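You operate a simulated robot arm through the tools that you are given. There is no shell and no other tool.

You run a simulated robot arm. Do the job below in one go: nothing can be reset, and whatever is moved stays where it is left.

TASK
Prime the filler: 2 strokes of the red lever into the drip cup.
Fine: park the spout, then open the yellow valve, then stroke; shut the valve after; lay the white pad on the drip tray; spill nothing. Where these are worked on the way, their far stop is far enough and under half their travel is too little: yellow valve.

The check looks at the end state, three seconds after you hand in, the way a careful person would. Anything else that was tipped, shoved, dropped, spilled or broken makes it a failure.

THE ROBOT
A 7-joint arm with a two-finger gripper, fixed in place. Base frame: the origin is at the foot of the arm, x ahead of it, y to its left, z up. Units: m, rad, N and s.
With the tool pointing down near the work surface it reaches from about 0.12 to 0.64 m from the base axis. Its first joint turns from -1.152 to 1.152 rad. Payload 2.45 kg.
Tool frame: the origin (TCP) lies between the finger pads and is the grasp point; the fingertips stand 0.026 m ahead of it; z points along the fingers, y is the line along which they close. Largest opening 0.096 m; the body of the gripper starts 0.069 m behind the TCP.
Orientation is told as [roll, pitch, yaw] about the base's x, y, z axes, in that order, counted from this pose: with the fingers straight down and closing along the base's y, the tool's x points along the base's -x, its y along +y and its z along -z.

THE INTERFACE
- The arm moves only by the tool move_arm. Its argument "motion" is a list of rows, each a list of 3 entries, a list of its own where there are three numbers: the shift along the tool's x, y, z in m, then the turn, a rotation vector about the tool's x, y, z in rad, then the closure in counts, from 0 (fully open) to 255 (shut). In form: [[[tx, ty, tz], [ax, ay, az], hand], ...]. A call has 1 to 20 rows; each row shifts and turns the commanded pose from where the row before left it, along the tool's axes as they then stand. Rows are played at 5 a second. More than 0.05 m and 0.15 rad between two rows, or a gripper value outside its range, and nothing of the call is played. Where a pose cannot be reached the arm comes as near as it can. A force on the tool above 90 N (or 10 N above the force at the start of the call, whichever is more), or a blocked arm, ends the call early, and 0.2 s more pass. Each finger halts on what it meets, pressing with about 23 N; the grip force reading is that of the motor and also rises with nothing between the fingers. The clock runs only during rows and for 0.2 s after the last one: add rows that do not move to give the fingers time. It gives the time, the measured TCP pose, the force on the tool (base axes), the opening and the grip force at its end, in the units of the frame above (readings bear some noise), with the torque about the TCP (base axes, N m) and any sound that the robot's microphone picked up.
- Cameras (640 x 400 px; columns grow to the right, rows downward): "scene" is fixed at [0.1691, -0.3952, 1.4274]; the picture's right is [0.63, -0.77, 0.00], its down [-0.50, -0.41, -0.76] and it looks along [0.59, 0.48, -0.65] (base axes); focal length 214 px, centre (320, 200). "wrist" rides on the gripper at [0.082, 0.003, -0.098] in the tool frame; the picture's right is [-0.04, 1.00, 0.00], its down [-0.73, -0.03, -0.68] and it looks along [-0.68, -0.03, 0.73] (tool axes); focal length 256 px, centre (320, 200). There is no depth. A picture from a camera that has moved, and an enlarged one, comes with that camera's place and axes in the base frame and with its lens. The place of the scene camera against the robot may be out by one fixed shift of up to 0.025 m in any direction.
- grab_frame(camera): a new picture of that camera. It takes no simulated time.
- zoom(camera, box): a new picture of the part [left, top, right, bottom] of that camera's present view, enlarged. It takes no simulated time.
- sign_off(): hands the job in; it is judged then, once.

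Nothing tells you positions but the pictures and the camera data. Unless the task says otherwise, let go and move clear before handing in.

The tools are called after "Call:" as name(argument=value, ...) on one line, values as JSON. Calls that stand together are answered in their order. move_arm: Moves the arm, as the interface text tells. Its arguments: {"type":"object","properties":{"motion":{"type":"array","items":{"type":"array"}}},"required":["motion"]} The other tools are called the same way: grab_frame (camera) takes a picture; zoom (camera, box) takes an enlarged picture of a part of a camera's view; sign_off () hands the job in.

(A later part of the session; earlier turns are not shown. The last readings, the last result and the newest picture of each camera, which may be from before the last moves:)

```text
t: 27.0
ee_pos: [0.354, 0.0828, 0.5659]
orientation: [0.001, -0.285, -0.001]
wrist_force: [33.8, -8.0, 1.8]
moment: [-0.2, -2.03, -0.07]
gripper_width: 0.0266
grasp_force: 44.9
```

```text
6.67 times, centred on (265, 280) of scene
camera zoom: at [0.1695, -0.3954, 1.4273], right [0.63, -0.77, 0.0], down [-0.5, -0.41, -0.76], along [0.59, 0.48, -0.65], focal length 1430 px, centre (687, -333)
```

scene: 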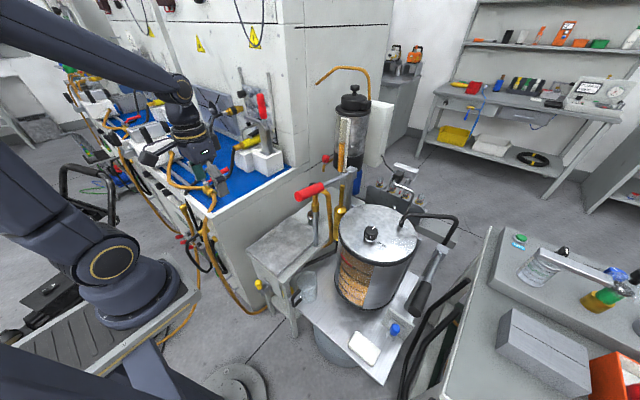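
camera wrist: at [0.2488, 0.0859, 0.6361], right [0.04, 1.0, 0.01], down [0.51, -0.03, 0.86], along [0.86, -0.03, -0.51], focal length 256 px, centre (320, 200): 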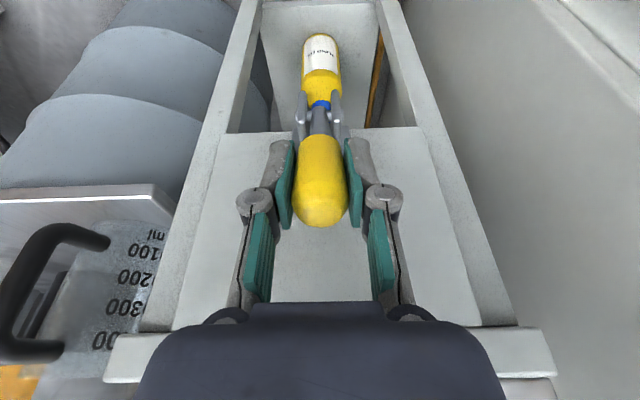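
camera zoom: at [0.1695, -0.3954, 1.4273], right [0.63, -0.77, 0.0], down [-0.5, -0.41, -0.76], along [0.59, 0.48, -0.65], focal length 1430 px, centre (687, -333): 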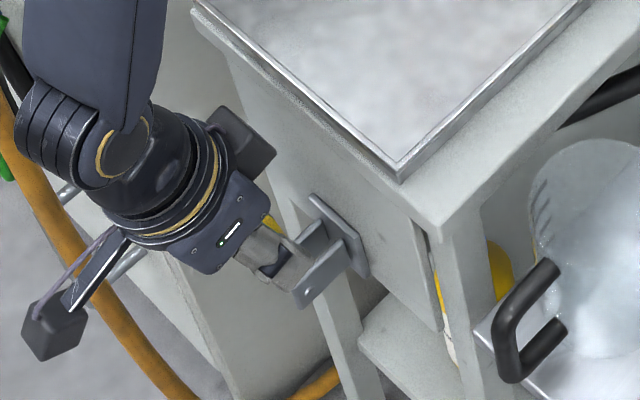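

The lever appears to have tilted about 9° with the hand, against roughly 34 N. I'll continue gently a little further along its arc and see whether it keeps moving.

Call:
move_arm(motion=[[[0.0046, 0, 0.0008], [0, 0, 0], 255], [[0.0046, 0, 0.0009], [0, 0, 0], 255], [[0, 0, 0], [0, 0, 0], 255]])

Call:
grab_frame(camera="wrist")

Call:
zoom(camera="scene", box=[220, 250, 310, 310])

```text
t: 27.8
ee_pos: [0.3427, 0.0834, 0.5606]
orientation: [0.001, -0.277, 0.0]
wrist_force: [26.8, -8.4, 14.7]
moment: [-0.24, -1.91, -0.04]
gripper_width: 0.0263
grasp_force: 45.2
```

```text
taken
camera wrist: at [0.2379, 0.0858, 0.6328], right [0.04, 1.0, 0.01], down [0.52, -0.03, 0.85], along [0.85, -0.03, -0.52], focal length 256 px, centre (320, 200)
```

wrist: 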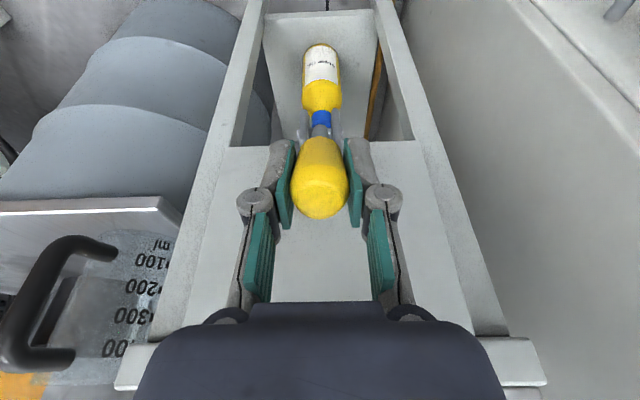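

```text
6.67 times, centred on (265, 280) of scene
camera zoom: at [0.1692, -0.3954, 1.4274], right [0.63, -0.77, 0.0], down [-0.5, -0.41, -0.76], along [0.59, 0.48, -0.65], focal length 1430 px, centre (687, -333)
```

zoom: 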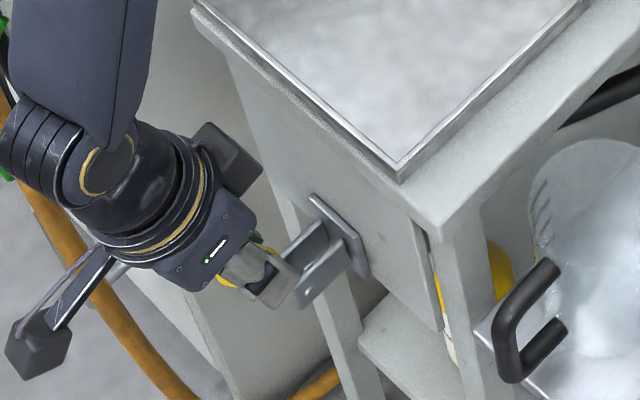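

The lever is turning against steady friction; it is now about 23° out. I'll continue along the arc.

Call:
move_arm(motion=[[[0.0045, 0, 0.0016], [0, 0, 0], 255], [[0.0045, 0, 0.0016], [0, 0, 0], 255], [[0.0042, 0, 0.0023], [0, 0, 0], 255], [[0.0042, 0, 0.0023], [0, 0, 0], 255], [[0.0039, 0, 0.0029], [0, 0, 0], 255], [[0.0038, 0, 0.0029], [0, 0, 0], 255], [[0.0033, 0, 0.0034], [0, 0, 0], 255], [[0.0032, 0, 0.0035], [0, 0, 0], 255], [[0, 0, 0], [0, 0, 0], 255]])

Call:
grab_frame(camera="wrist")

Call:
zoom(camera="scene", box=[220, 250, 310, 310])

```text
t: 29.8
ee_pos: [0.3145, 0.0823, 0.5318]
orientation: [0.003, -0.277, -0.002]
wrist_force: [25.0, -4.6, 31.4]
moment: [-0.13, -1.2, -0.06]
gripper_width: 0.0261
grasp_force: 45.4
```

```text
taken
camera wrist: at [0.2114, 0.0856, 0.6046], right [0.04, 1.0, 0.01], down [0.52, -0.03, 0.85], along [0.85, -0.03, -0.52], focal length 256 px, centre (320, 200)
```

wrist: 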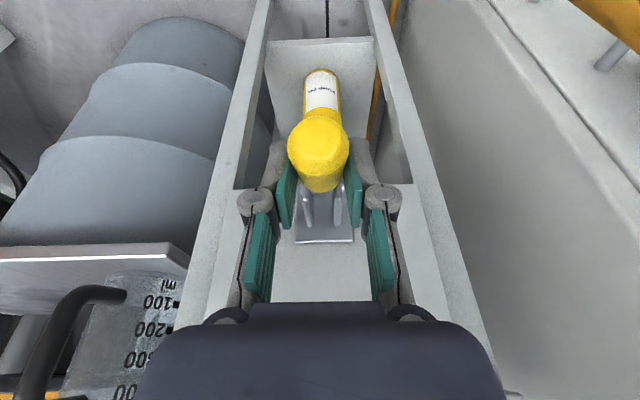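

```text
6.67 times, centred on (265, 280) of scene
camera zoom: at [0.169, -0.3954, 1.4274], right [0.63, -0.77, 0.0], down [-0.5, -0.41, -0.76], along [0.59, 0.48, -0.65], focal length 1430 px, centre (687, -333)
```

zoom: 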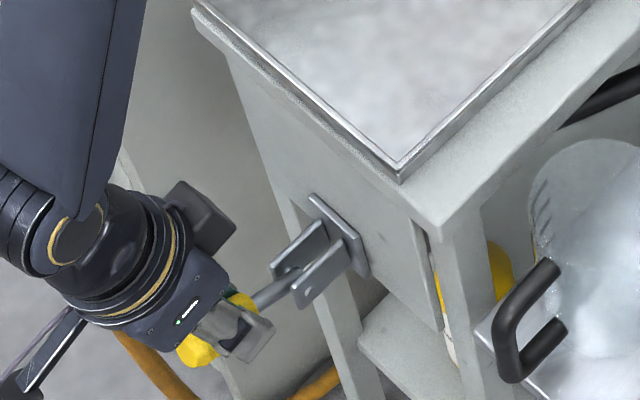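

The lever is now about 61° out. I'll continue toward its far stop in small steps.

Call:
move_arm(motion=[[[0.0027, 0, 0.0039], [0, 0, 0], 255], [[0.0027, 0, 0.004], [0, 0, 0], 255], [[0, 0, 0], [0, 0, 0], 255]])

Call:
zoom(camera="scene", box=[220, 250, 310, 310])

```text
t: 30.6
ee_pos: [0.3127, 0.0832, 0.5238]
orientation: [0.003, -0.277, -0.001]
wrist_force: [15.3, -9.0, 71.7]
moment: [-0.19, -0.91, -0.07]
gripper_width: 0.0258
grasp_force: 45.6
```

```text
6.67 times, centred on (265, 280) of scene
camera zoom: at [0.1685, -0.3955, 1.4274], right [0.63, -0.77, 0.0], down [-0.5, -0.41, -0.76], along [0.59, 0.48, -0.65], focal length 1430 px, centre (687, -333)
```

zoom: 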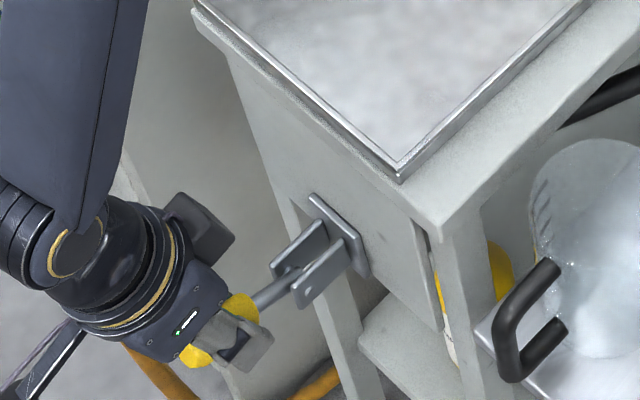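

The force jumped to about 72 N with no more rotation, so that is the far stop, about 60° of travel. I'll ease off, open, and retreat to see whether the lever stays there.

Call:
move_arm(motion=[[[-0.0027, 0, -0.0045], [0, 0, 0], 255], [[-0.0027, 0, -0.0045], [0, 0, 0], 255], [[0, 0, 0], [0, 0, 0], 100], [[0, 0, 0], [0, 0, 0], 100], [[0, 0, 0], [0, 0, 0], 100], [[0, 0, -0.02], [0, 0, 0], 100], [[0, 0, -0.03], [0, 0, 0], 100], [[0, 0, -0.03], [0, 0, 0], 100], [[0, 0, 0], [0, 0, 0], 100]])

Call:
grab_frame(camera="wrist")

Call:
zoom(camera="scene", box=[220, 250, 310, 310])

```text
t: 32.6
ee_pos: [0.2878, 0.0811, 0.6087]
orientation: [0.001, -0.261, 0.001]
wrist_force: [-0.1, 0.4, 0.3]
moment: [0.0, 0.04, -0.01]
gripper_width: 0.0581
grasp_force: 0.1
```

```text
taken
camera wrist: at [0.1854, 0.086, 0.6829], right [0.04, 1.0, 0.01], down [0.53, -0.03, 0.84], along [0.84, -0.03, -0.54], focal length 256 px, centre (320, 200)
```

wrist: 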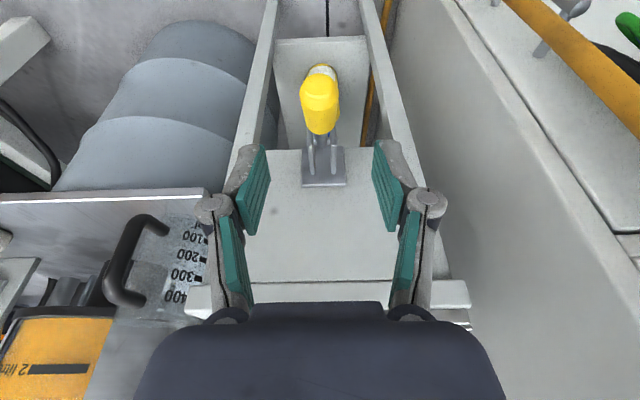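

```text
6.67 times, centred on (265, 280) of scene
camera zoom: at [0.1691, -0.3952, 1.4274], right [0.63, -0.77, 0.0], down [-0.5, -0.41, -0.76], along [0.59, 0.48, -0.65], focal length 1430 px, centre (687, -333)
```

zoom: 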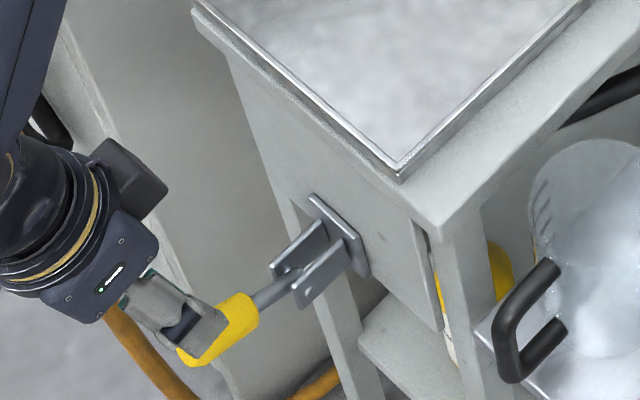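

The lever stays out at roughly 65–70°. To confirm this is really its stop, I'll press down on it lightly with closed fingertips and see whether it moves.

Call:
zoom(camera="wrist", box=[270, 40, 370, 200])

Call:
move_arm(motion=[[[-0.0082, 0.0015, 0.0022], [0, 0, 0], 255], [[0, 0, 0], [0, 0, 0], 255], [[0, 0, 0], [0, 0, 0], 255], [[0.0023, 0, 0.0087], [0, 0, 0], 255], [[0.0023, 0, 0.0087], [0, 0, 0], 255], [[0.0023, 0, 0.0087], [0, 0, 0], 255], [[0.0023, 0, 0.0087], [0, 0, 0], 255], [[0, 0, 0], [0, 0, 0], 255]])

Call:
grab_frame(camera="wrist")

Call:
zoom(camera="scene", box=[220, 250, 310, 310])

```text
2.50 times, centred on (320, 120) of wrist
camera zoom: at [0.1854, 0.086, 0.6829], right [0.04, 1.0, 0.01], down [0.53, -0.03, 0.84], along [0.84, -0.03, -0.54], focal length 640 px, centre (320, 400)
```

zoom: 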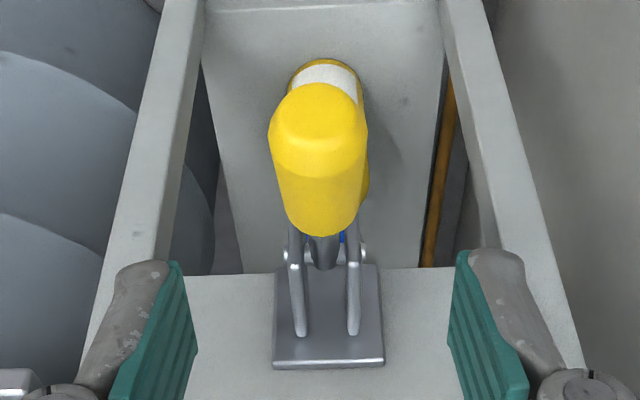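

```text
t: 34.4
ee_pos: [0.2967, 0.0832, 0.5734]
orientation: [0.0, -0.261, 0.0]
wrist_force: [0.0, 0.3, 0.3]
moment: [0.01, 0.04, 0.05]
gripper_width: 0.0
grasp_force: 23.1
```

```text
taken
camera wrist: at [0.1943, 0.0869, 0.6463], right [0.04, 1.0, 0.01], down [0.53, -0.03, 0.84], along [0.84, -0.03, -0.54], focal length 256 px, centre (320, 200)
```

wrist: 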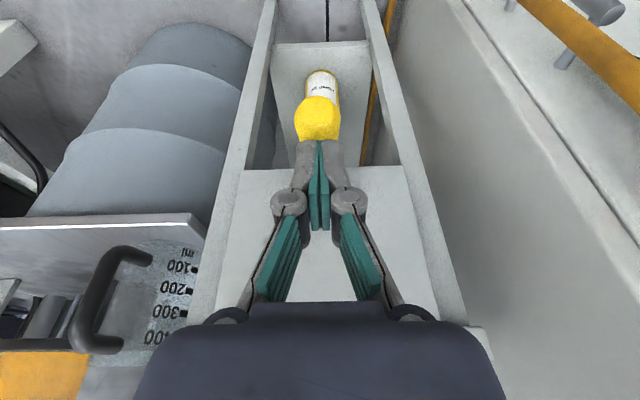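

```text
6.67 times, centred on (265, 280) of scene
camera zoom: at [0.1691, -0.3952, 1.4274], right [0.63, -0.77, 0.0], down [-0.5, -0.41, -0.76], along [0.59, 0.48, -0.65], focal length 1430 px, centre (687, -333)
```

zoom: 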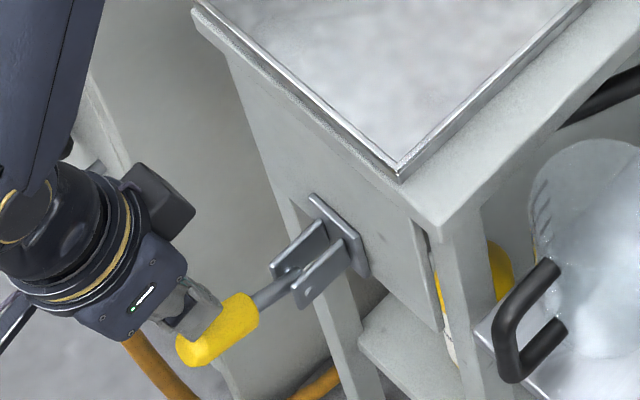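

Call:
move_arm(motion=[[[0.0013, 0, 0.0048], [0, 0, 0], 255], [[0.0013, 0, 0.0048], [0, 0, 0], 255], [[0.0013, 0, 0.0048], [0, 0, 0], 255], [[0, 0, 0], [0, 0, 0], 255]])

Call:
zoom(camera="scene", box=[220, 250, 310, 310])

```text
t: 35.3
ee_pos: [0.2964, 0.0852, 0.5629]
orientation: [-0.002, -0.261, -0.001]
wrist_force: [-2.5, -0.7, 45.2]
moment: [0.0, 0.2, 0.02]
gripper_width: 0.0058
grasp_force: 28.3
stopped in row 4: the force on the tool passed its limit at 95 N (the readings are from after the stop); the commanded pose is now the measured one
```

```text
6.67 times, centred on (265, 280) of scene
camera zoom: at [0.1686, -0.3954, 1.4275], right [0.63, -0.77, 0.0], down [-0.5, -0.41, -0.76], along [0.59, 0.48, -0.65], focal length 1430 px, centre (687, -333)
```

zoom: 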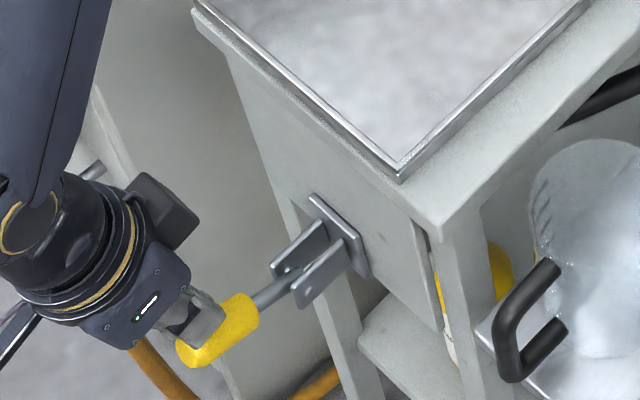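

The lever held at 95 N, so it is hard against its far stop: the valve is open. Next I'll retreat up and over to the red lever.

Call:
move_arm(motion=[[[-0.0103, 0, -0.0386], [0, 0, 0], 255], [[-0.0103, 0, -0.0386], [0, 0, 0], 255], [[-0.0103, 0, -0.0386], [0, 0, 0], 255], [[-0.0103, 0, -0.0386], [0, 0, 0], 255], [[-0.042, 0, -0.0245], [0, 0, 0], 200], [[-0.042, 0, -0.0245], [0, 0, 0], 100], [[0, 0, 0], [0, 0.13, 0], 60], [[0, 0, 0], [0, 0.13, 0], 60], [[-0.02, 0, -0.04], [0, 0, 0], 60], [[-0.02, 0, -0.04], [0, 0, 0], 60], [[-0.02, 0, -0.04], [0, 0, 0], 60], [[0, 0, -0.045], [0, 0, 0], 60], [[0, 0, -0.045], [0, 0, 0], 60], [[0, 0, -0.045], [0, 0, 0], 60], [[0, 0, -0.045], [0, 0, 0], 60], [[0, 0, -0.045], [0, 0, 0], 60], [[0, 0, -0.045], [0, 0, 0], 60], [[0, 0, 0], [0, 0, 0], 60]])

Call:
grab_frame(camera="wrist")

Call:
zoom(camera="scene", box=[220, 150, 400, 310])

```text
t: 39.1
ee_pos: [0.4226, 0.0839, 1.1813]
orientation: [-0.001, 0.002, -0.002]
wrist_force: [-0.4, 0.7, 0.1]
moment: [0.01, -0.01, -0.01]
gripper_width: 0.0734
grasp_force: 0.0
```

```text
taken
camera wrist: at [0.3427, 0.0873, 1.2805], right [0.04, 1.0, 0.0], down [0.73, -0.03, 0.68], along [0.68, -0.03, -0.73], focal length 256 px, centre (320, 200)
```

wrist: 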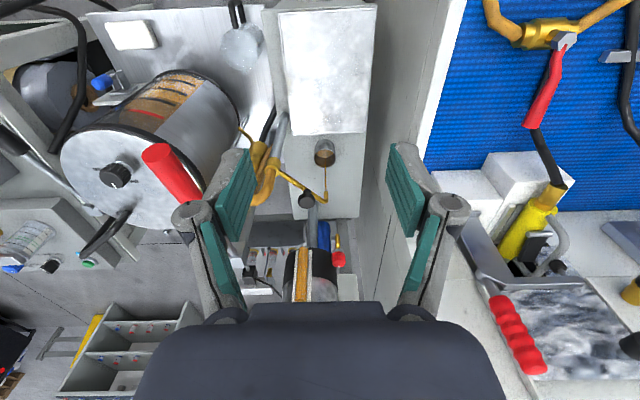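

```text
2.50 times, centred on (310, 230) of scene
camera zoom: at [0.1691, -0.3952, 1.4274], right [0.63, -0.77, 0.0], down [-0.5, -0.41, -0.76], along [0.59, 0.48, -0.65], focal length 536 px, centre (345, 125)
```

zoom: 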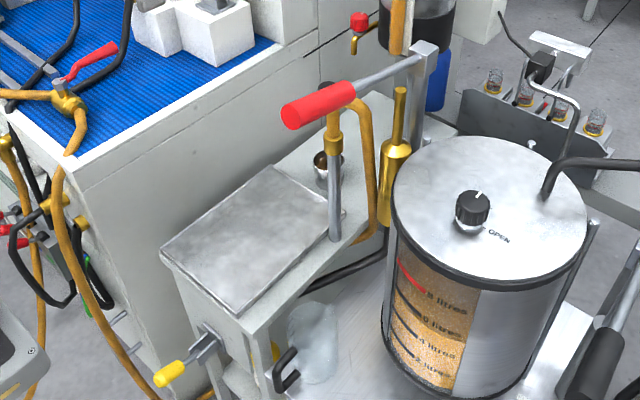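

Call:
zoom(camera="wrist", box=[240, 110, 400, 230])

Call:
zoom(camera="scene", box=[290, 170, 350, 210])

Call:
zoom(camera="wrist", box=[40, 120, 240, 250])

```text
3.33 times, centred on (320, 170) of wrist
camera zoom: at [0.3427, 0.0873, 1.2805], right [0.04, 1.0, 0.0], down [0.73, -0.03, 0.68], along [0.68, -0.03, -0.73], focal length 853 px, centre (320, 300)
```

zoom: 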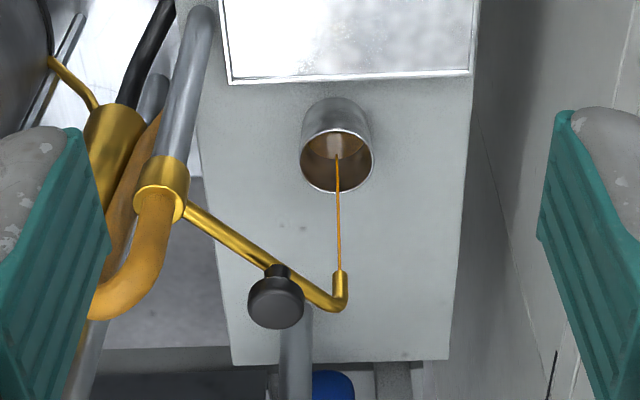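

```text
10.00 times, centred on (320, 190) of scene
camera zoom: at [0.1691, -0.3952, 1.4274], right [0.63, -0.77, 0.0], down [-0.5, -0.41, -0.76], along [0.59, 0.48, -0.65], focal length 2145 px, centre (320, 300)
```

zoom: 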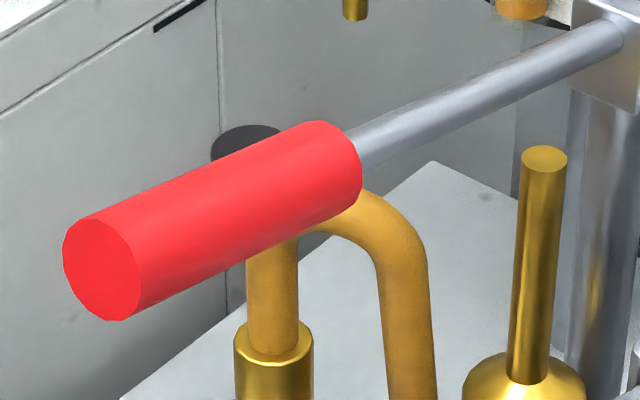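

```text
3.08 times, centred on (140, 185) of wrist
camera zoom: at [0.3427, 0.0873, 1.2805], right [0.04, 1.0, 0.0], down [0.73, -0.03, 0.68], along [0.68, -0.03, -0.73], focal length 788 px, centre (874, 246)
```

zoom: 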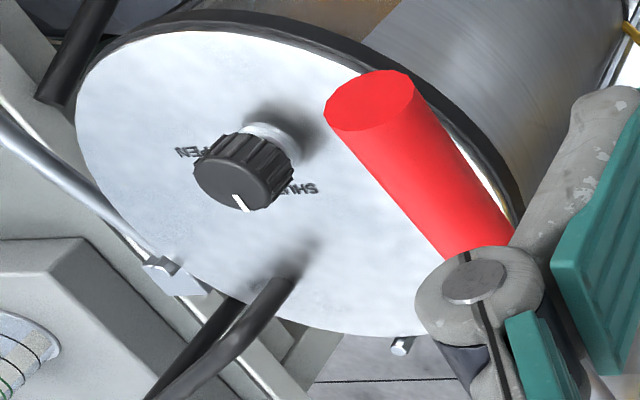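

With the valve open, a thin stream is already falling from the spout into the cup, so I'll work quickly from here. I'm moving over the red handle at about (0.515, -0.086, 1.05).

Call:
move_arm(motion=[[[-0.0185, -0.034, 0.006], [0, 0, 0], 60], [[-0.0185, -0.034, 0.006], [0, 0, 0], 60], [[-0.0185, -0.034, 0.006], [0, 0, 0], 60], [[-0.0185, -0.034, 0.006], [0, 0, 0], 60], [[-0.0185, -0.034, 0.006], [0, 0, 0], 60]])

Call:
grab_frame(camera="wrist")

Call:
zoom(camera="scene", box=[250, 120, 400, 230])

```text
t: 40.3
ee_pos: [0.5179, -0.0855, 1.1494]
orientation: [0.0, 0.002, 0.001]
wrist_force: [0.6, -1.0, 0.6]
moment: [0.04, 0.02, -0.02]
gripper_width: 0.0735
grasp_force: 0.1
```

```text
taken
camera wrist: at [0.4383, -0.0828, 1.2484], right [0.04, 1.0, 0.0], down [0.73, -0.03, 0.68], along [0.68, -0.03, -0.74], focal length 256 px, centre (320, 200)
```

wrist: 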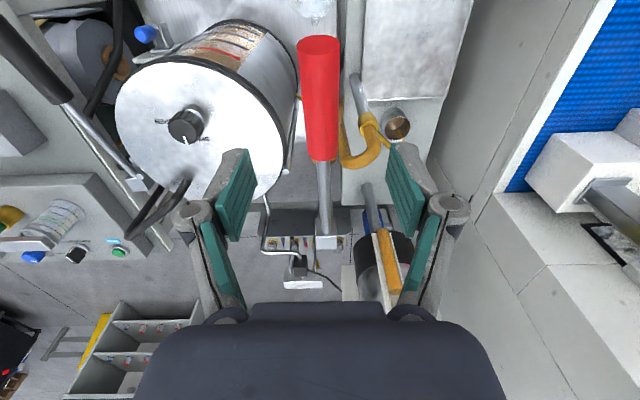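

```text
3.64 times, centred on (325, 175) of scene
camera zoom: at [0.1691, -0.3952, 1.4274], right [0.63, -0.77, 0.0], down [-0.5, -0.41, -0.76], along [0.59, 0.48, -0.65], focal length 780 px, centre (302, 291)
```

zoom: 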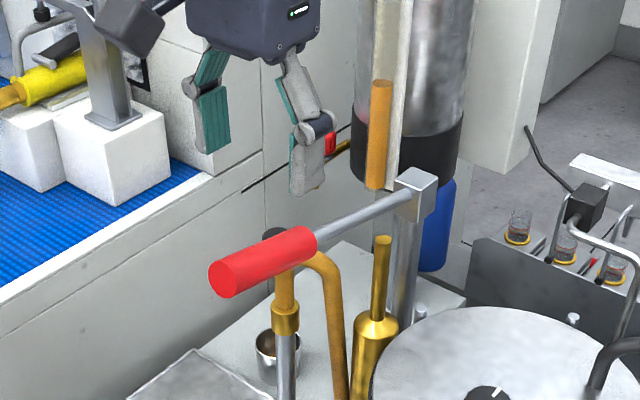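

Call:
move_arm(motion=[[[0, 0, 0.036], [0, 0, 0], 60], [[0, 0, 0.036], [0, 0, 0], 80], [[0, 0, 0.026], [0, 0, 0], 80], [[0, 0, 0], [0, 0, 0], 255], [[0, 0, 0], [0, 0, 0], 255], [[0, 0, 0], [0, 0, 0], 255]])

Call:
grab_frame(camera="wrist")

Call:
zoom(camera="scene", box=[250, 120, 400, 230])

```text
t: 41.7
ee_pos: [0.5202, -0.0848, 1.0521]
orientation: [0.001, 0.002, 0.0]
wrist_force: [0.4, 2.0, -2.8]
moment: [0.04, -0.18, 0.06]
gripper_width: 0.0276
grasp_force: 30.9
```

```text
taken
camera wrist: at [0.4403, -0.0822, 1.1489], right [0.04, 1.0, 0.0], down [0.73, -0.03, 0.68], along [0.68, -0.03, -0.73], focal length 256 px, centre (320, 200)
```

wrist: 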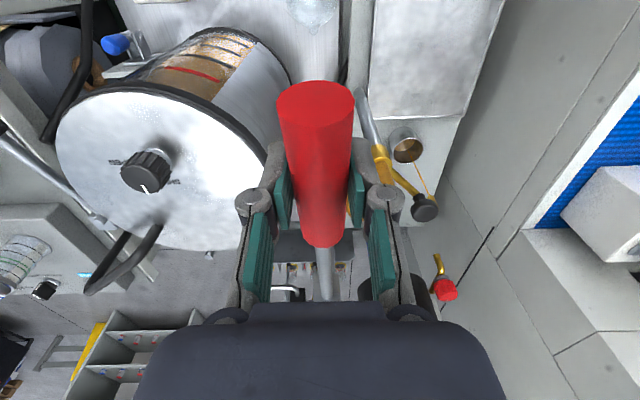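

```text
3.64 times, centred on (325, 175) of scene
camera zoom: at [0.1691, -0.3952, 1.4274], right [0.63, -0.77, 0.0], down [-0.5, -0.41, -0.76], along [0.59, 0.48, -0.65], focal length 780 px, centre (302, 291)
```

zoom: 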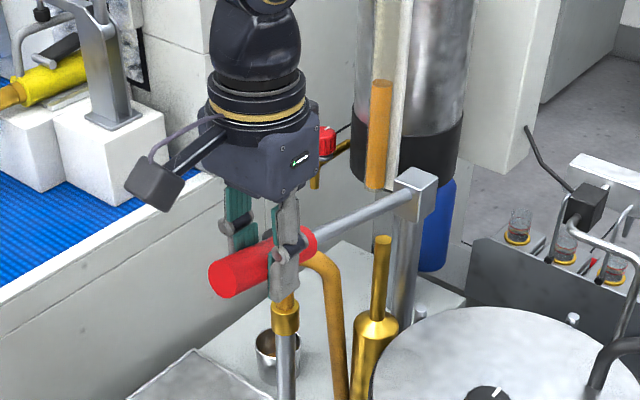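

The handle is gripped. I'll start the first down-stroke and watch the force.

Call:
move_arm(motion=[[[0.0034, 0, 0.0202], [0, 0, 0], 255], [[0.0015, 0, 0.0191], [0, 0, 0], 255], [[-0.0002, 0, 0.0192], [0, 0, 0], 255]])

Call:
grab_frame(camera="wrist")

Call:
zoom(camera="scene", box=[250, 120, 400, 230])

```text
t: 42.5
ee_pos: [0.5155, -0.0854, 0.9932]
orientation: [0.001, -0.004, 0.001]
wrist_force: [9.1, 3.0, 7.4]
moment: [-0.01, -1.31, 0.0]
gripper_width: 0.0273
grasp_force: 44.5
```

```text
taken
camera wrist: at [0.4347, -0.0821, 1.0902], right [0.04, 1.0, 0.0], down [0.73, -0.03, 0.68], along [0.68, -0.03, -0.73], focal length 256 px, centre (320, 200)
```

wrist: 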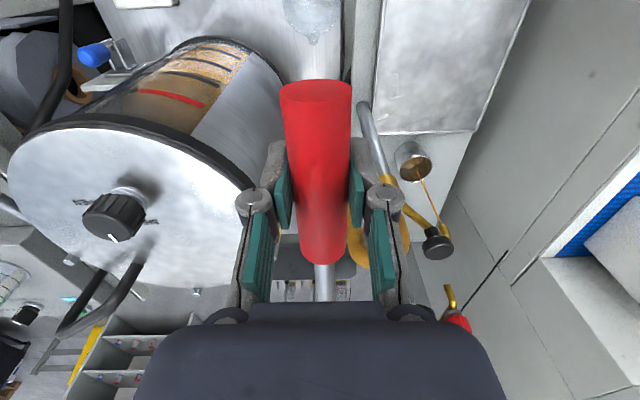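

```text
3.64 times, centred on (325, 175) of scene
camera zoom: at [0.1692, -0.3951, 1.4274], right [0.63, -0.77, 0.0], down [-0.5, -0.41, -0.76], along [0.59, 0.48, -0.65], focal length 780 px, centre (302, 291)
```

zoom: 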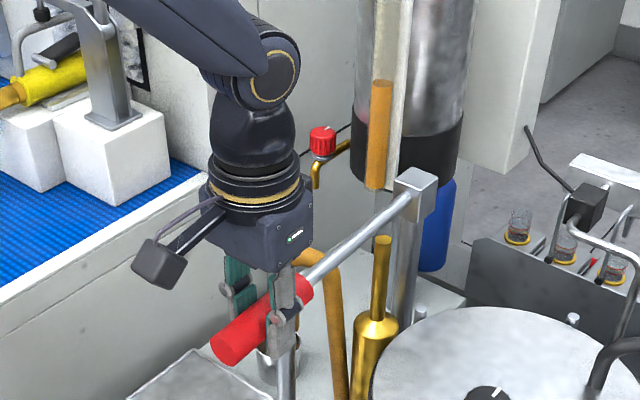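

The lever moves easily. I'll continue the down-stroke toward its lower stop.

Call:
move_arm(motion=[[[-0.0018, 0, 0.0191], [0, 0, 0], 255], [[-0.0035, 0, 0.0189], [0, 0, 0], 255], [[-0.0052, 0, 0.0185], [0, 0, 0], 255], [[-0.0067, 0, 0.018], [0, 0, 0], 255]])

Call:
grab_frame(camera="wrist")

Call:
zoom(camera="scene", box=[250, 120, 400, 230])

```text
t: 43.5
ee_pos: [0.5312, -0.0857, 0.9172]
orientation: [0.003, 0.007, -0.001]
wrist_force: [-4.9, 15.4, -0.7]
moment: [-0.59, 0.19, -0.18]
gripper_width: 0.0114
grasp_force: 35.8
```

```text
taken
camera wrist: at [0.4511, -0.0831, 1.0153], right [0.04, 1.0, 0.0], down [0.74, -0.03, 0.67], along [0.67, -0.03, -0.74], focal length 256 px, centre (320, 200)
```

wrist: 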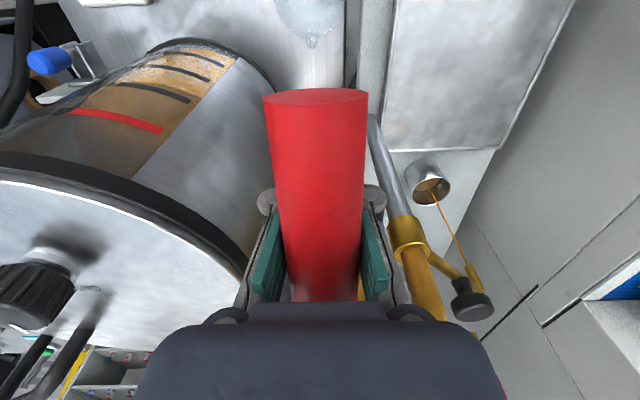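

```text
3.64 times, centred on (325, 175) of scene
camera zoom: at [0.1689, -0.3948, 1.4276], right [0.63, -0.77, 0.0], down [-0.5, -0.41, -0.76], along [0.59, 0.48, -0.65], focal length 780 px, centre (302, 291)
```

zoom: 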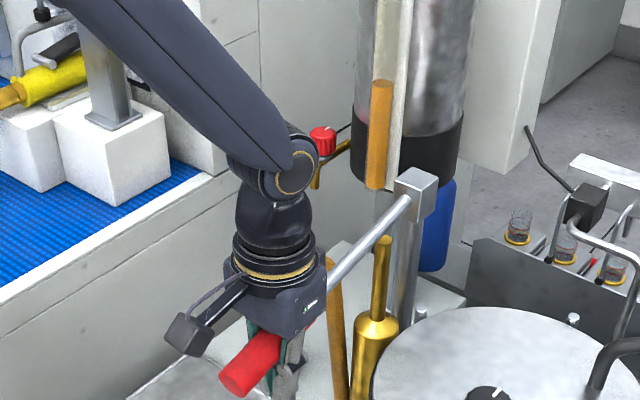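

The pads slid down past the handle when it met resistance at about -13°. The handle is now caged between the palm and the closed fingers. I'll press down a little with the palm to confirm this is the bottom stop.

Call:
move_arm(motion=[[[-0.001, 0, 0.008], [0, 0, 0], 255], [[-0.001, 0, 0.008], [0, 0, 0], 255]])

Call:
zoom(camera="scene", box=[250, 120, 400, 230])

Call:
grab_frame(camera="wrist")

```text
t: 44.1
ee_pos: [0.5344, -0.0856, 0.9045]
orientation: [0.0, -0.003, 0.001]
wrist_force: [-5.2, 13.6, 28.4]
moment: [-0.46, 0.12, -0.16]
gripper_width: 0.0105
grasp_force: 35.0
```

```text
3.64 times, centred on (325, 175) of scene
camera zoom: at [0.1684, -0.3948, 1.4277], right [0.63, -0.77, 0.0], down [-0.5, -0.41, -0.76], along [0.59, 0.48, -0.65], focal length 780 px, centre (302, 291)
```

zoom: 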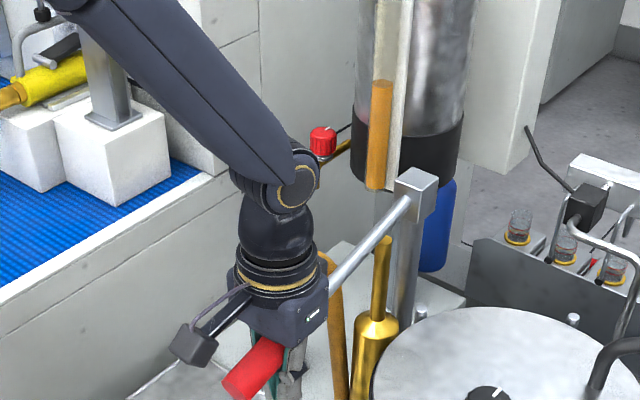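

```text
taken
camera wrist: at [0.4538, -0.0831, 1.0024], right [0.04, 1.0, 0.0], down [0.73, -0.03, 0.68], along [0.68, -0.03, -0.73], focal length 256 px, centre (320, 200)
```

wrist: 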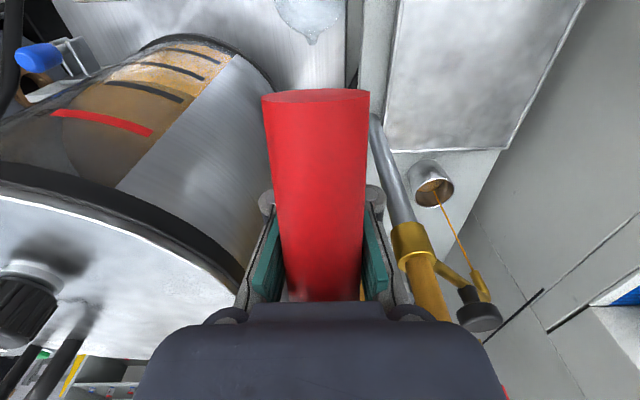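

The handle still moved down with the palm at about 28 N, so it isn't at the bottom yet. I'll keep pressing with the palm along the arc.

Call:
move_arm(motion=[[[-0.003, 0, 0.0105], [0, 0, 0], 255], [[-0.0035, 0, 0.0105], [0, 0, 0], 255], [[-0.0035, 0, 0.0105], [0, 0, 0], 255]])

Call:
zoom(camera="scene", box=[250, 120, 400, 230])

Call:
grab_frame(camera="wrist")

```text
t: 44.5
ee_pos: [0.5365, -0.0856, 0.8998]
orientation: [0.002, 0.0, 0.001]
wrist_force: [-31.3, 5.8, 35.4]
moment: [-0.28, -3.23, -0.03]
gripper_width: 0.0087
grasp_force: 34.4
stopped in row 2: the force on the tool passed its limit at 112 N (the readings are from after the stop); the commanded pose is now the measured one
```

```text
3.64 times, centred on (325, 175) of scene
camera zoom: at [0.1675, -0.395, 1.4277], right [0.63, -0.77, 0.0], down [-0.5, -0.41, -0.76], along [0.59, 0.48, -0.65], focal length 780 px, centre (302, 291)
```

zoom: 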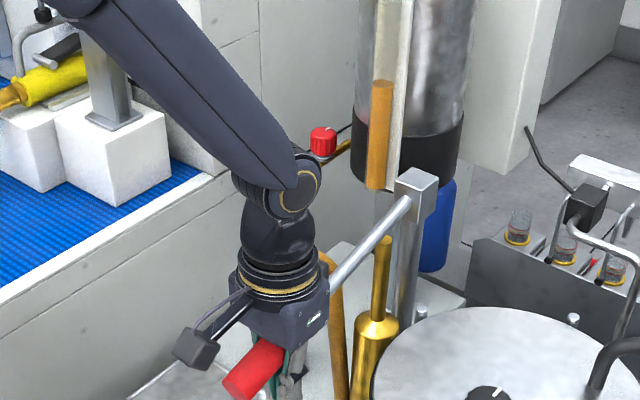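

```text
taken
camera wrist: at [0.4549, -0.083, 0.998], right [0.04, 1.0, 0.0], down [0.73, -0.03, 0.68], along [0.68, -0.03, -0.73], focal length 256 px, centre (320, 200)
```

wrist: 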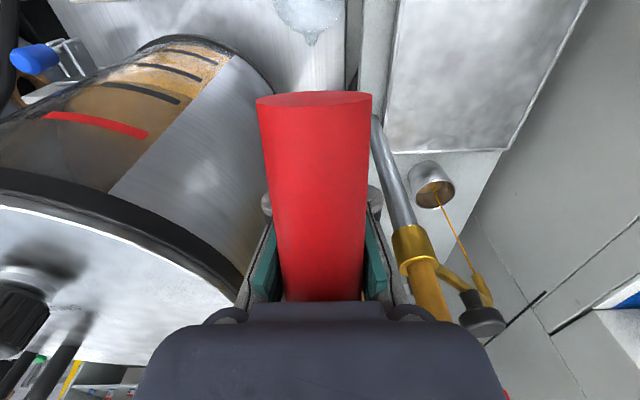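

The force passed 110 N with no further motion, so the lever is at its bottom stop and the first down-stroke is complete. I'll bring it back up with the closed fingers under the handle.

Call:
move_arm(motion=[[[0.0042, 0, -0.0174], [0, 0, 0], 255], [[0.0027, 0, -0.0177], [0, 0, 0], 255], [[0.0011, 0, -0.0178], [0, 0, 0], 255], [[-0.0005, 0, -0.0179], [0, 0, 0], 255]])

Call:
zoom(camera="scene", box=[250, 120, 400, 230])

Call:
grab_frame(camera="wrist")

```text
t: 45.5
ee_pos: [0.5306, -0.0855, 0.9697]
orientation: [0.001, -0.003, -0.001]
wrist_force: [1.8, 6.1, -4.9]
moment: [-0.43, 1.31, 0.07]
gripper_width: 0.0074
grasp_force: 33.7
```

```text
3.64 times, centred on (325, 175) of scene
camera zoom: at [0.1693, -0.3951, 1.4275], right [0.63, -0.77, 0.0], down [-0.5, -0.41, -0.76], along [0.59, 0.48, -0.65], focal length 780 px, centre (302, 291)
```

zoom: 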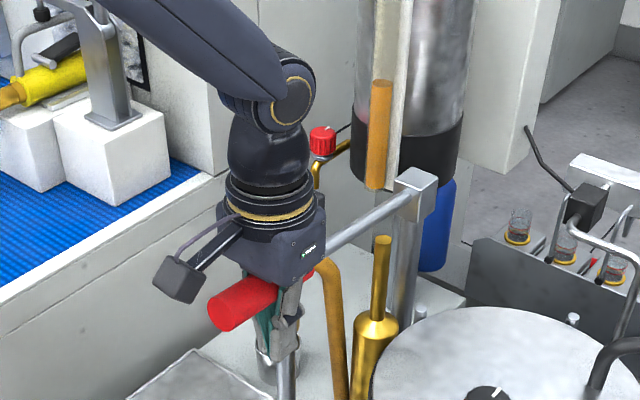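

```text
taken
camera wrist: at [0.4492, -0.0828, 1.0685], right [0.04, 1.0, 0.0], down [0.73, -0.03, 0.68], along [0.68, -0.03, -0.73], focal length 256 px, centre (320, 200)
```

wrist: 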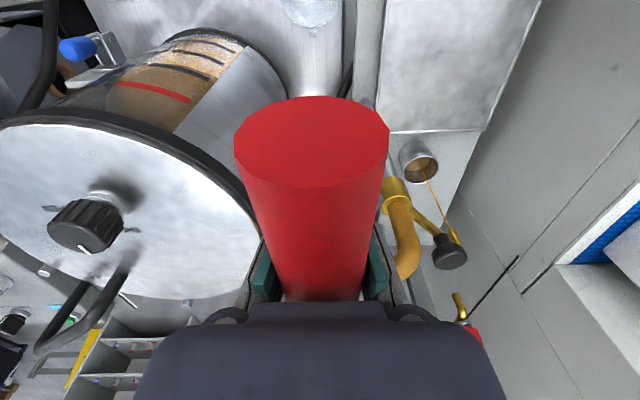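

The lever follows the hand up and is at about +5°. I'll tilt the hand with it so the handle tip clears the camera, and finish the up-stroke to the top.

Call:
move_arm(motion=[[[0.0039, 0, -0.0127], [0, 0.1, 0], 255], [[0.0043, 0, -0.0127], [0, 0.1, 0], 255]])

Call:
zoom(camera="scene", box=[250, 120, 400, 230])

Call:
grab_frame(camera="wrist")

```text
t: 46.1
ee_pos: [0.5242, -0.085, 0.9954]
orientation: [0.0, 0.193, -0.001]
wrist_force: [11.5, 4.6, 2.0]
moment: [-0.29, -0.61, 0.08]
gripper_width: 0.0072
grasp_force: 33.2
```

```text
3.64 times, centred on (325, 175) of scene
camera zoom: at [0.1694, -0.3951, 1.4274], right [0.63, -0.77, 0.0], down [-0.5, -0.41, -0.76], along [0.59, 0.48, -0.65], focal length 780 px, centre (302, 291)
```

zoom: 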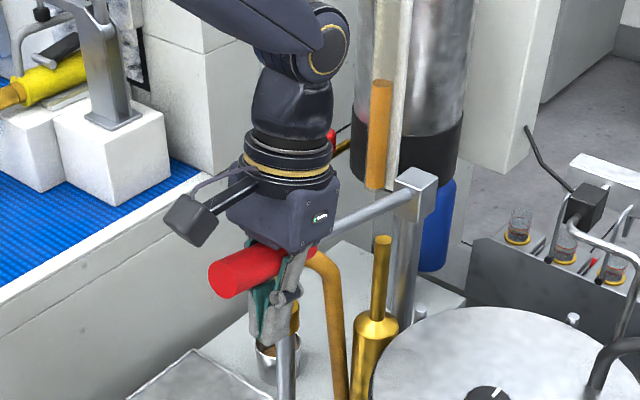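

```text
taken
camera wrist: at [0.4638, -0.0826, 1.1069], right [0.04, 1.0, -0.01], down [0.85, -0.03, 0.53], along [0.53, -0.03, -0.85], focal length 256 px, centre (320, 200)
```

wrist: 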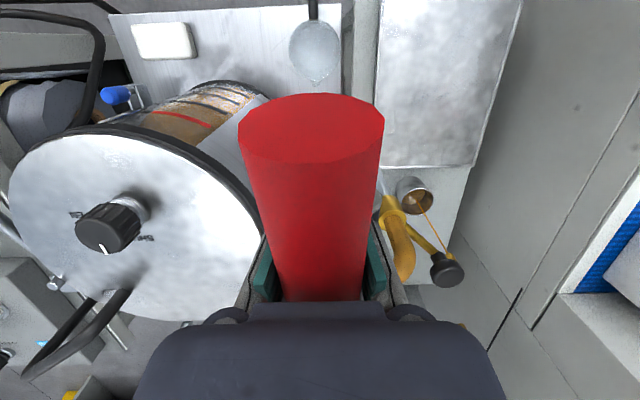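

Call:
move_arm(motion=[[[-0.0002, 0, -0.006], [0, 0, 0], 255], [[-0.0002, 0, -0.004], [0, 0, 0], 255]])

Call:
zoom(camera="scene", box=[250, 120, 400, 230])

Call:
grab_frame(camera="wrist")

```text
t: 46.8
ee_pos: [0.5233, -0.0865, 1.0017]
orientation: [0.002, 0.211, -0.003]
wrist_force: [-5.5, 4.4, -45.1]
moment: [-0.19, 0.32, 0.12]
gripper_width: 0.01
grasp_force: 34.8
```

```text
3.64 times, centred on (325, 175) of scene
camera zoom: at [0.1697, -0.3952, 1.4273], right [0.63, -0.77, 0.0], down [-0.5, -0.41, -0.76], along [0.59, 0.48, -0.65], focal length 780 px, centre (302, 291)
```

zoom: 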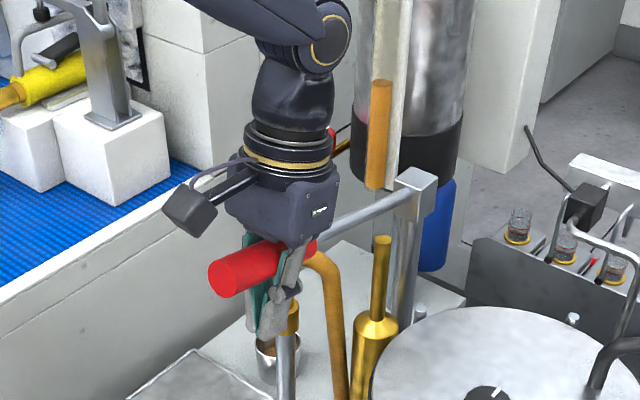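

```text
taken
camera wrist: at [0.4637, -0.0828, 1.1146], right [0.04, 1.0, -0.01], down [0.86, -0.03, 0.51], along [0.51, -0.03, -0.86], focal length 256 px, centre (320, 200)
```

wrist: 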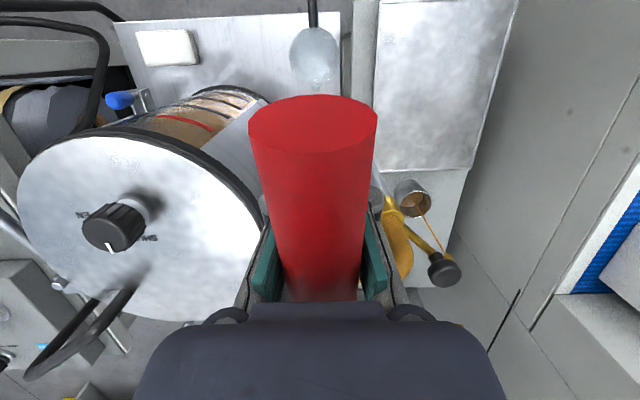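

The upper stop gave 45 N, so the first full stroke is done. Next is the second down-stroke with the palm pressing, easing the tilt back to vertical on the way.

Call:
move_arm(motion=[[[-0.0027, 0, 0.0145], [0, 0, 0], 255], [[-0.0027, 0, 0.0145], [0, -0.08, 0], 255], [[-0.0069, 0, 0.0211], [0, -0.103, 0], 255], [[-0.0022, 0, 0.0215], [0, -0.02, 0], 255], [[-0.003, 0, 0.0213], [0, 0, 0], 255], [[-0.0027, 0, 0.0122], [0, 0, 0], 255], [[-0.001, 0, 0.006], [0, 0, 0], 255]])

Call:
zoom(camera="scene", box=[250, 120, 400, 230])

Call:
grab_frame(camera="wrist")

```text
t: 48.4
ee_pos: [0.5377, -0.0863, 0.9002]
orientation: [-0.001, -0.007, -0.002]
wrist_force: [-30.4, 6.0, 32.5]
moment: [-0.24, -3.29, 0.17]
gripper_width: 0.0083
grasp_force: 33.9
stopped in row 7: the force on the tool passed its limit at 102 N (the readings are from after the stop); the commanded pose is now the measured one
```

```text
3.64 times, centred on (325, 175) of scene
camera zoom: at [0.1676, -0.395, 1.4277], right [0.63, -0.77, 0.0], down [-0.5, -0.41, -0.76], along [0.59, 0.48, -0.65], focal length 780 px, centre (302, 291)
```

zoom: 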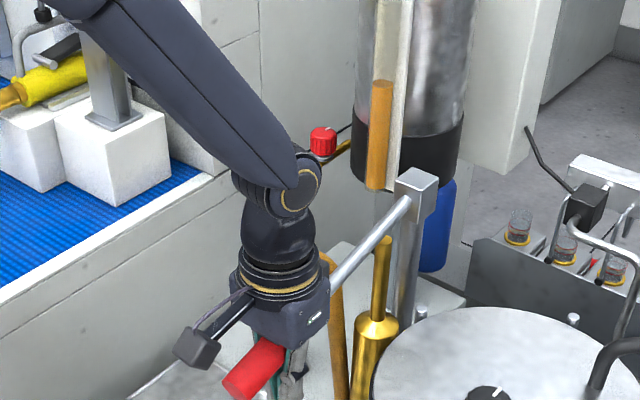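

```text
taken
camera wrist: at [0.456, -0.0828, 0.9977], right [0.04, 1.0, 0.0], down [0.73, -0.03, 0.68], along [0.68, -0.03, -0.73], focal length 256 px, centre (320, 200)
```

wrist: 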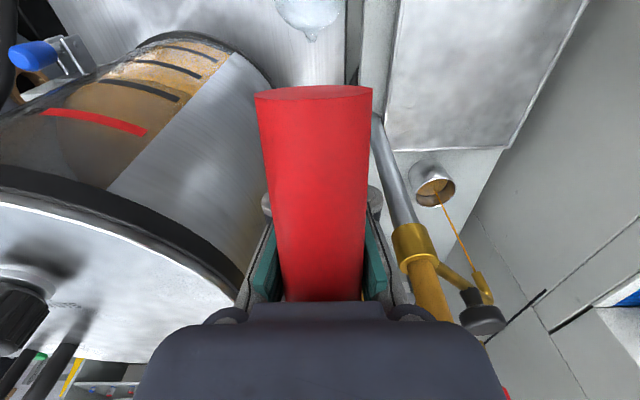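

The second down-stroke also reached the bottom stop. I'll bring the lever back up to the top the same way.

Call:
move_arm(motion=[[[0.0042, 0, -0.0174], [0, 0, 0], 255], [[0.0027, 0, -0.0177], [0, 0, 0], 255], [[0.0011, 0, -0.0178], [0, 0, 0], 255], [[-0.0005, 0, -0.0179], [0, 0, 0], 255], [[0.0039, 0, -0.0127], [0, 0.1, 0], 255], [[0.0043, 0, -0.0127], [0, 0.1, 0], 255], [[-0.0002, 0, -0.006], [0, 0, 0], 255], [[-0.0002, 0, -0.004], [0, 0, 0], 255]])

Call:
zoom(camera="scene", box=[250, 120, 400, 230])

Call:
grab_frame(camera="wrist")

```text
t: 50.2
ee_pos: [0.5239, -0.0856, 1.0009]
orientation: [0.001, 0.204, 0.001]
wrist_force: [-7.1, -6.1, -42.8]
moment: [0.26, 0.27, 0.04]
gripper_width: 0.0103
grasp_force: 35.4
```

```text
3.64 times, centred on (325, 175) of scene
camera zoom: at [0.1696, -0.3955, 1.4273], right [0.63, -0.77, 0.0], down [-0.5, -0.41, -0.76], along [0.59, 0.48, -0.65], focal length 780 px, centre (302, 291)
```

zoom: 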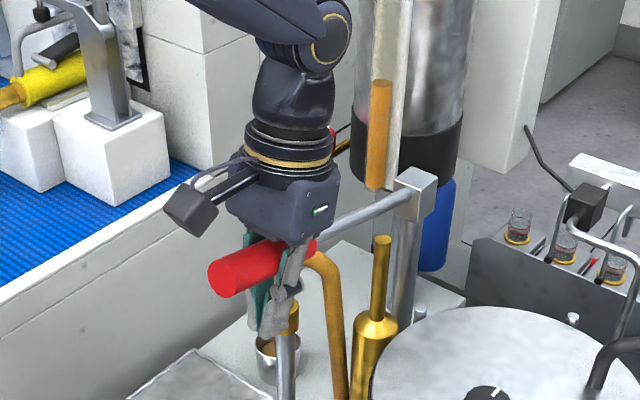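

```text
taken
camera wrist: at [0.4648, -0.0828, 1.1145], right [0.04, 1.0, -0.01], down [0.86, -0.03, 0.52], along [0.52, -0.03, -0.86], focal length 256 px, centre (320, 200)
```

wrist: 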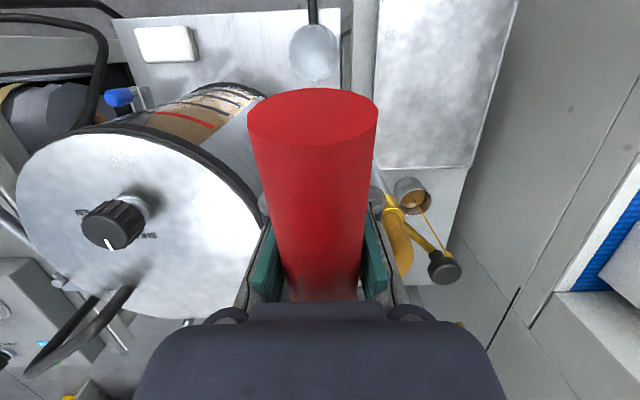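

Both strokes are complete and the lever is back at its top stop. I'll ease off, open the fingers, lift off the handle, and head for the valve.

Call:
move_arm(motion=[[[0, 0, 0.005], [0, 0, 0], 255], [[0, 0, 0], [0, 0, 0], 0], [[0, 0, 0], [0, 0, 0], 0], [[0, 0, 0], [0, 0, 0], 0], [[0, 0, 0], [0, 0, 0], 0], [[0, 0, -0.03], [0, 0, 0], 0], [[0, 0, -0.045], [0, 0, 0], 0], [[0, 0, -0.045], [0, 0, 0], 0], [[0, 0, -0.02], [0, -0.1, 0], 0], [[0, 0, -0.02], [0, -0.1, 0], 0], [[0, 0, 0], [0, 0, 0], 0]])

Call:
zoom(camera="scene", box=[250, 120, 400, 230])

Call:
grab_frame(camera="wrist")

```text
t: 52.6
ee_pos: [0.5561, -0.0846, 1.1559]
orientation: [-0.001, -0.011, 0.0]
wrist_force: [0.0, 0.2, -0.5]
moment: [0.0, 0.01, 0.02]
gripper_width: 0.0958
grasp_force: 0.0
```

```text
3.64 times, centred on (325, 175) of scene
camera zoom: at [0.1691, -0.3952, 1.4274], right [0.63, -0.77, 0.0], down [-0.5, -0.41, -0.76], along [0.59, 0.48, -0.65], focal length 780 px, centre (302, 291)
```

zoom: 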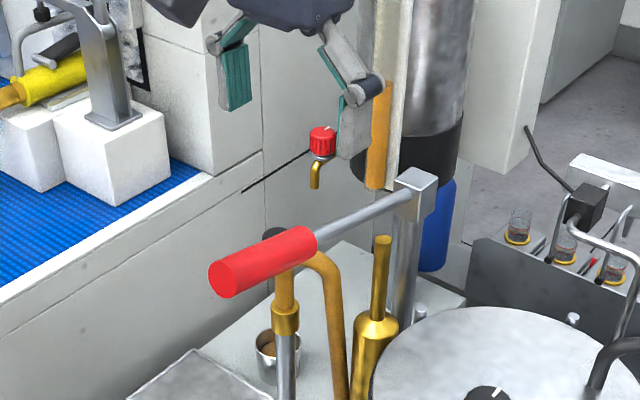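

```text
taken
camera wrist: at [0.4745, -0.0818, 1.2536], right [0.04, 1.0, 0.0], down [0.73, -0.03, 0.69], along [0.69, -0.03, -0.73], focal length 256 px, centre (320, 200)
```

wrist: 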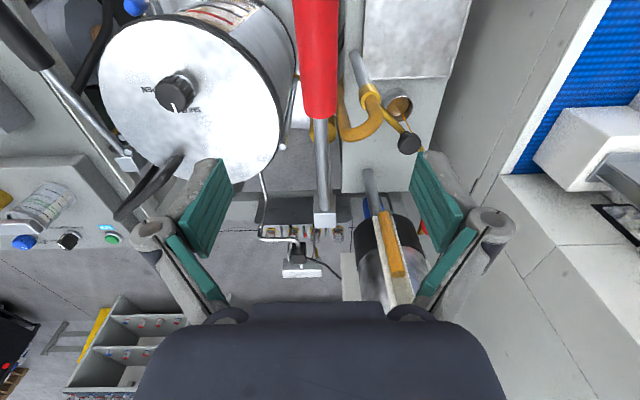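

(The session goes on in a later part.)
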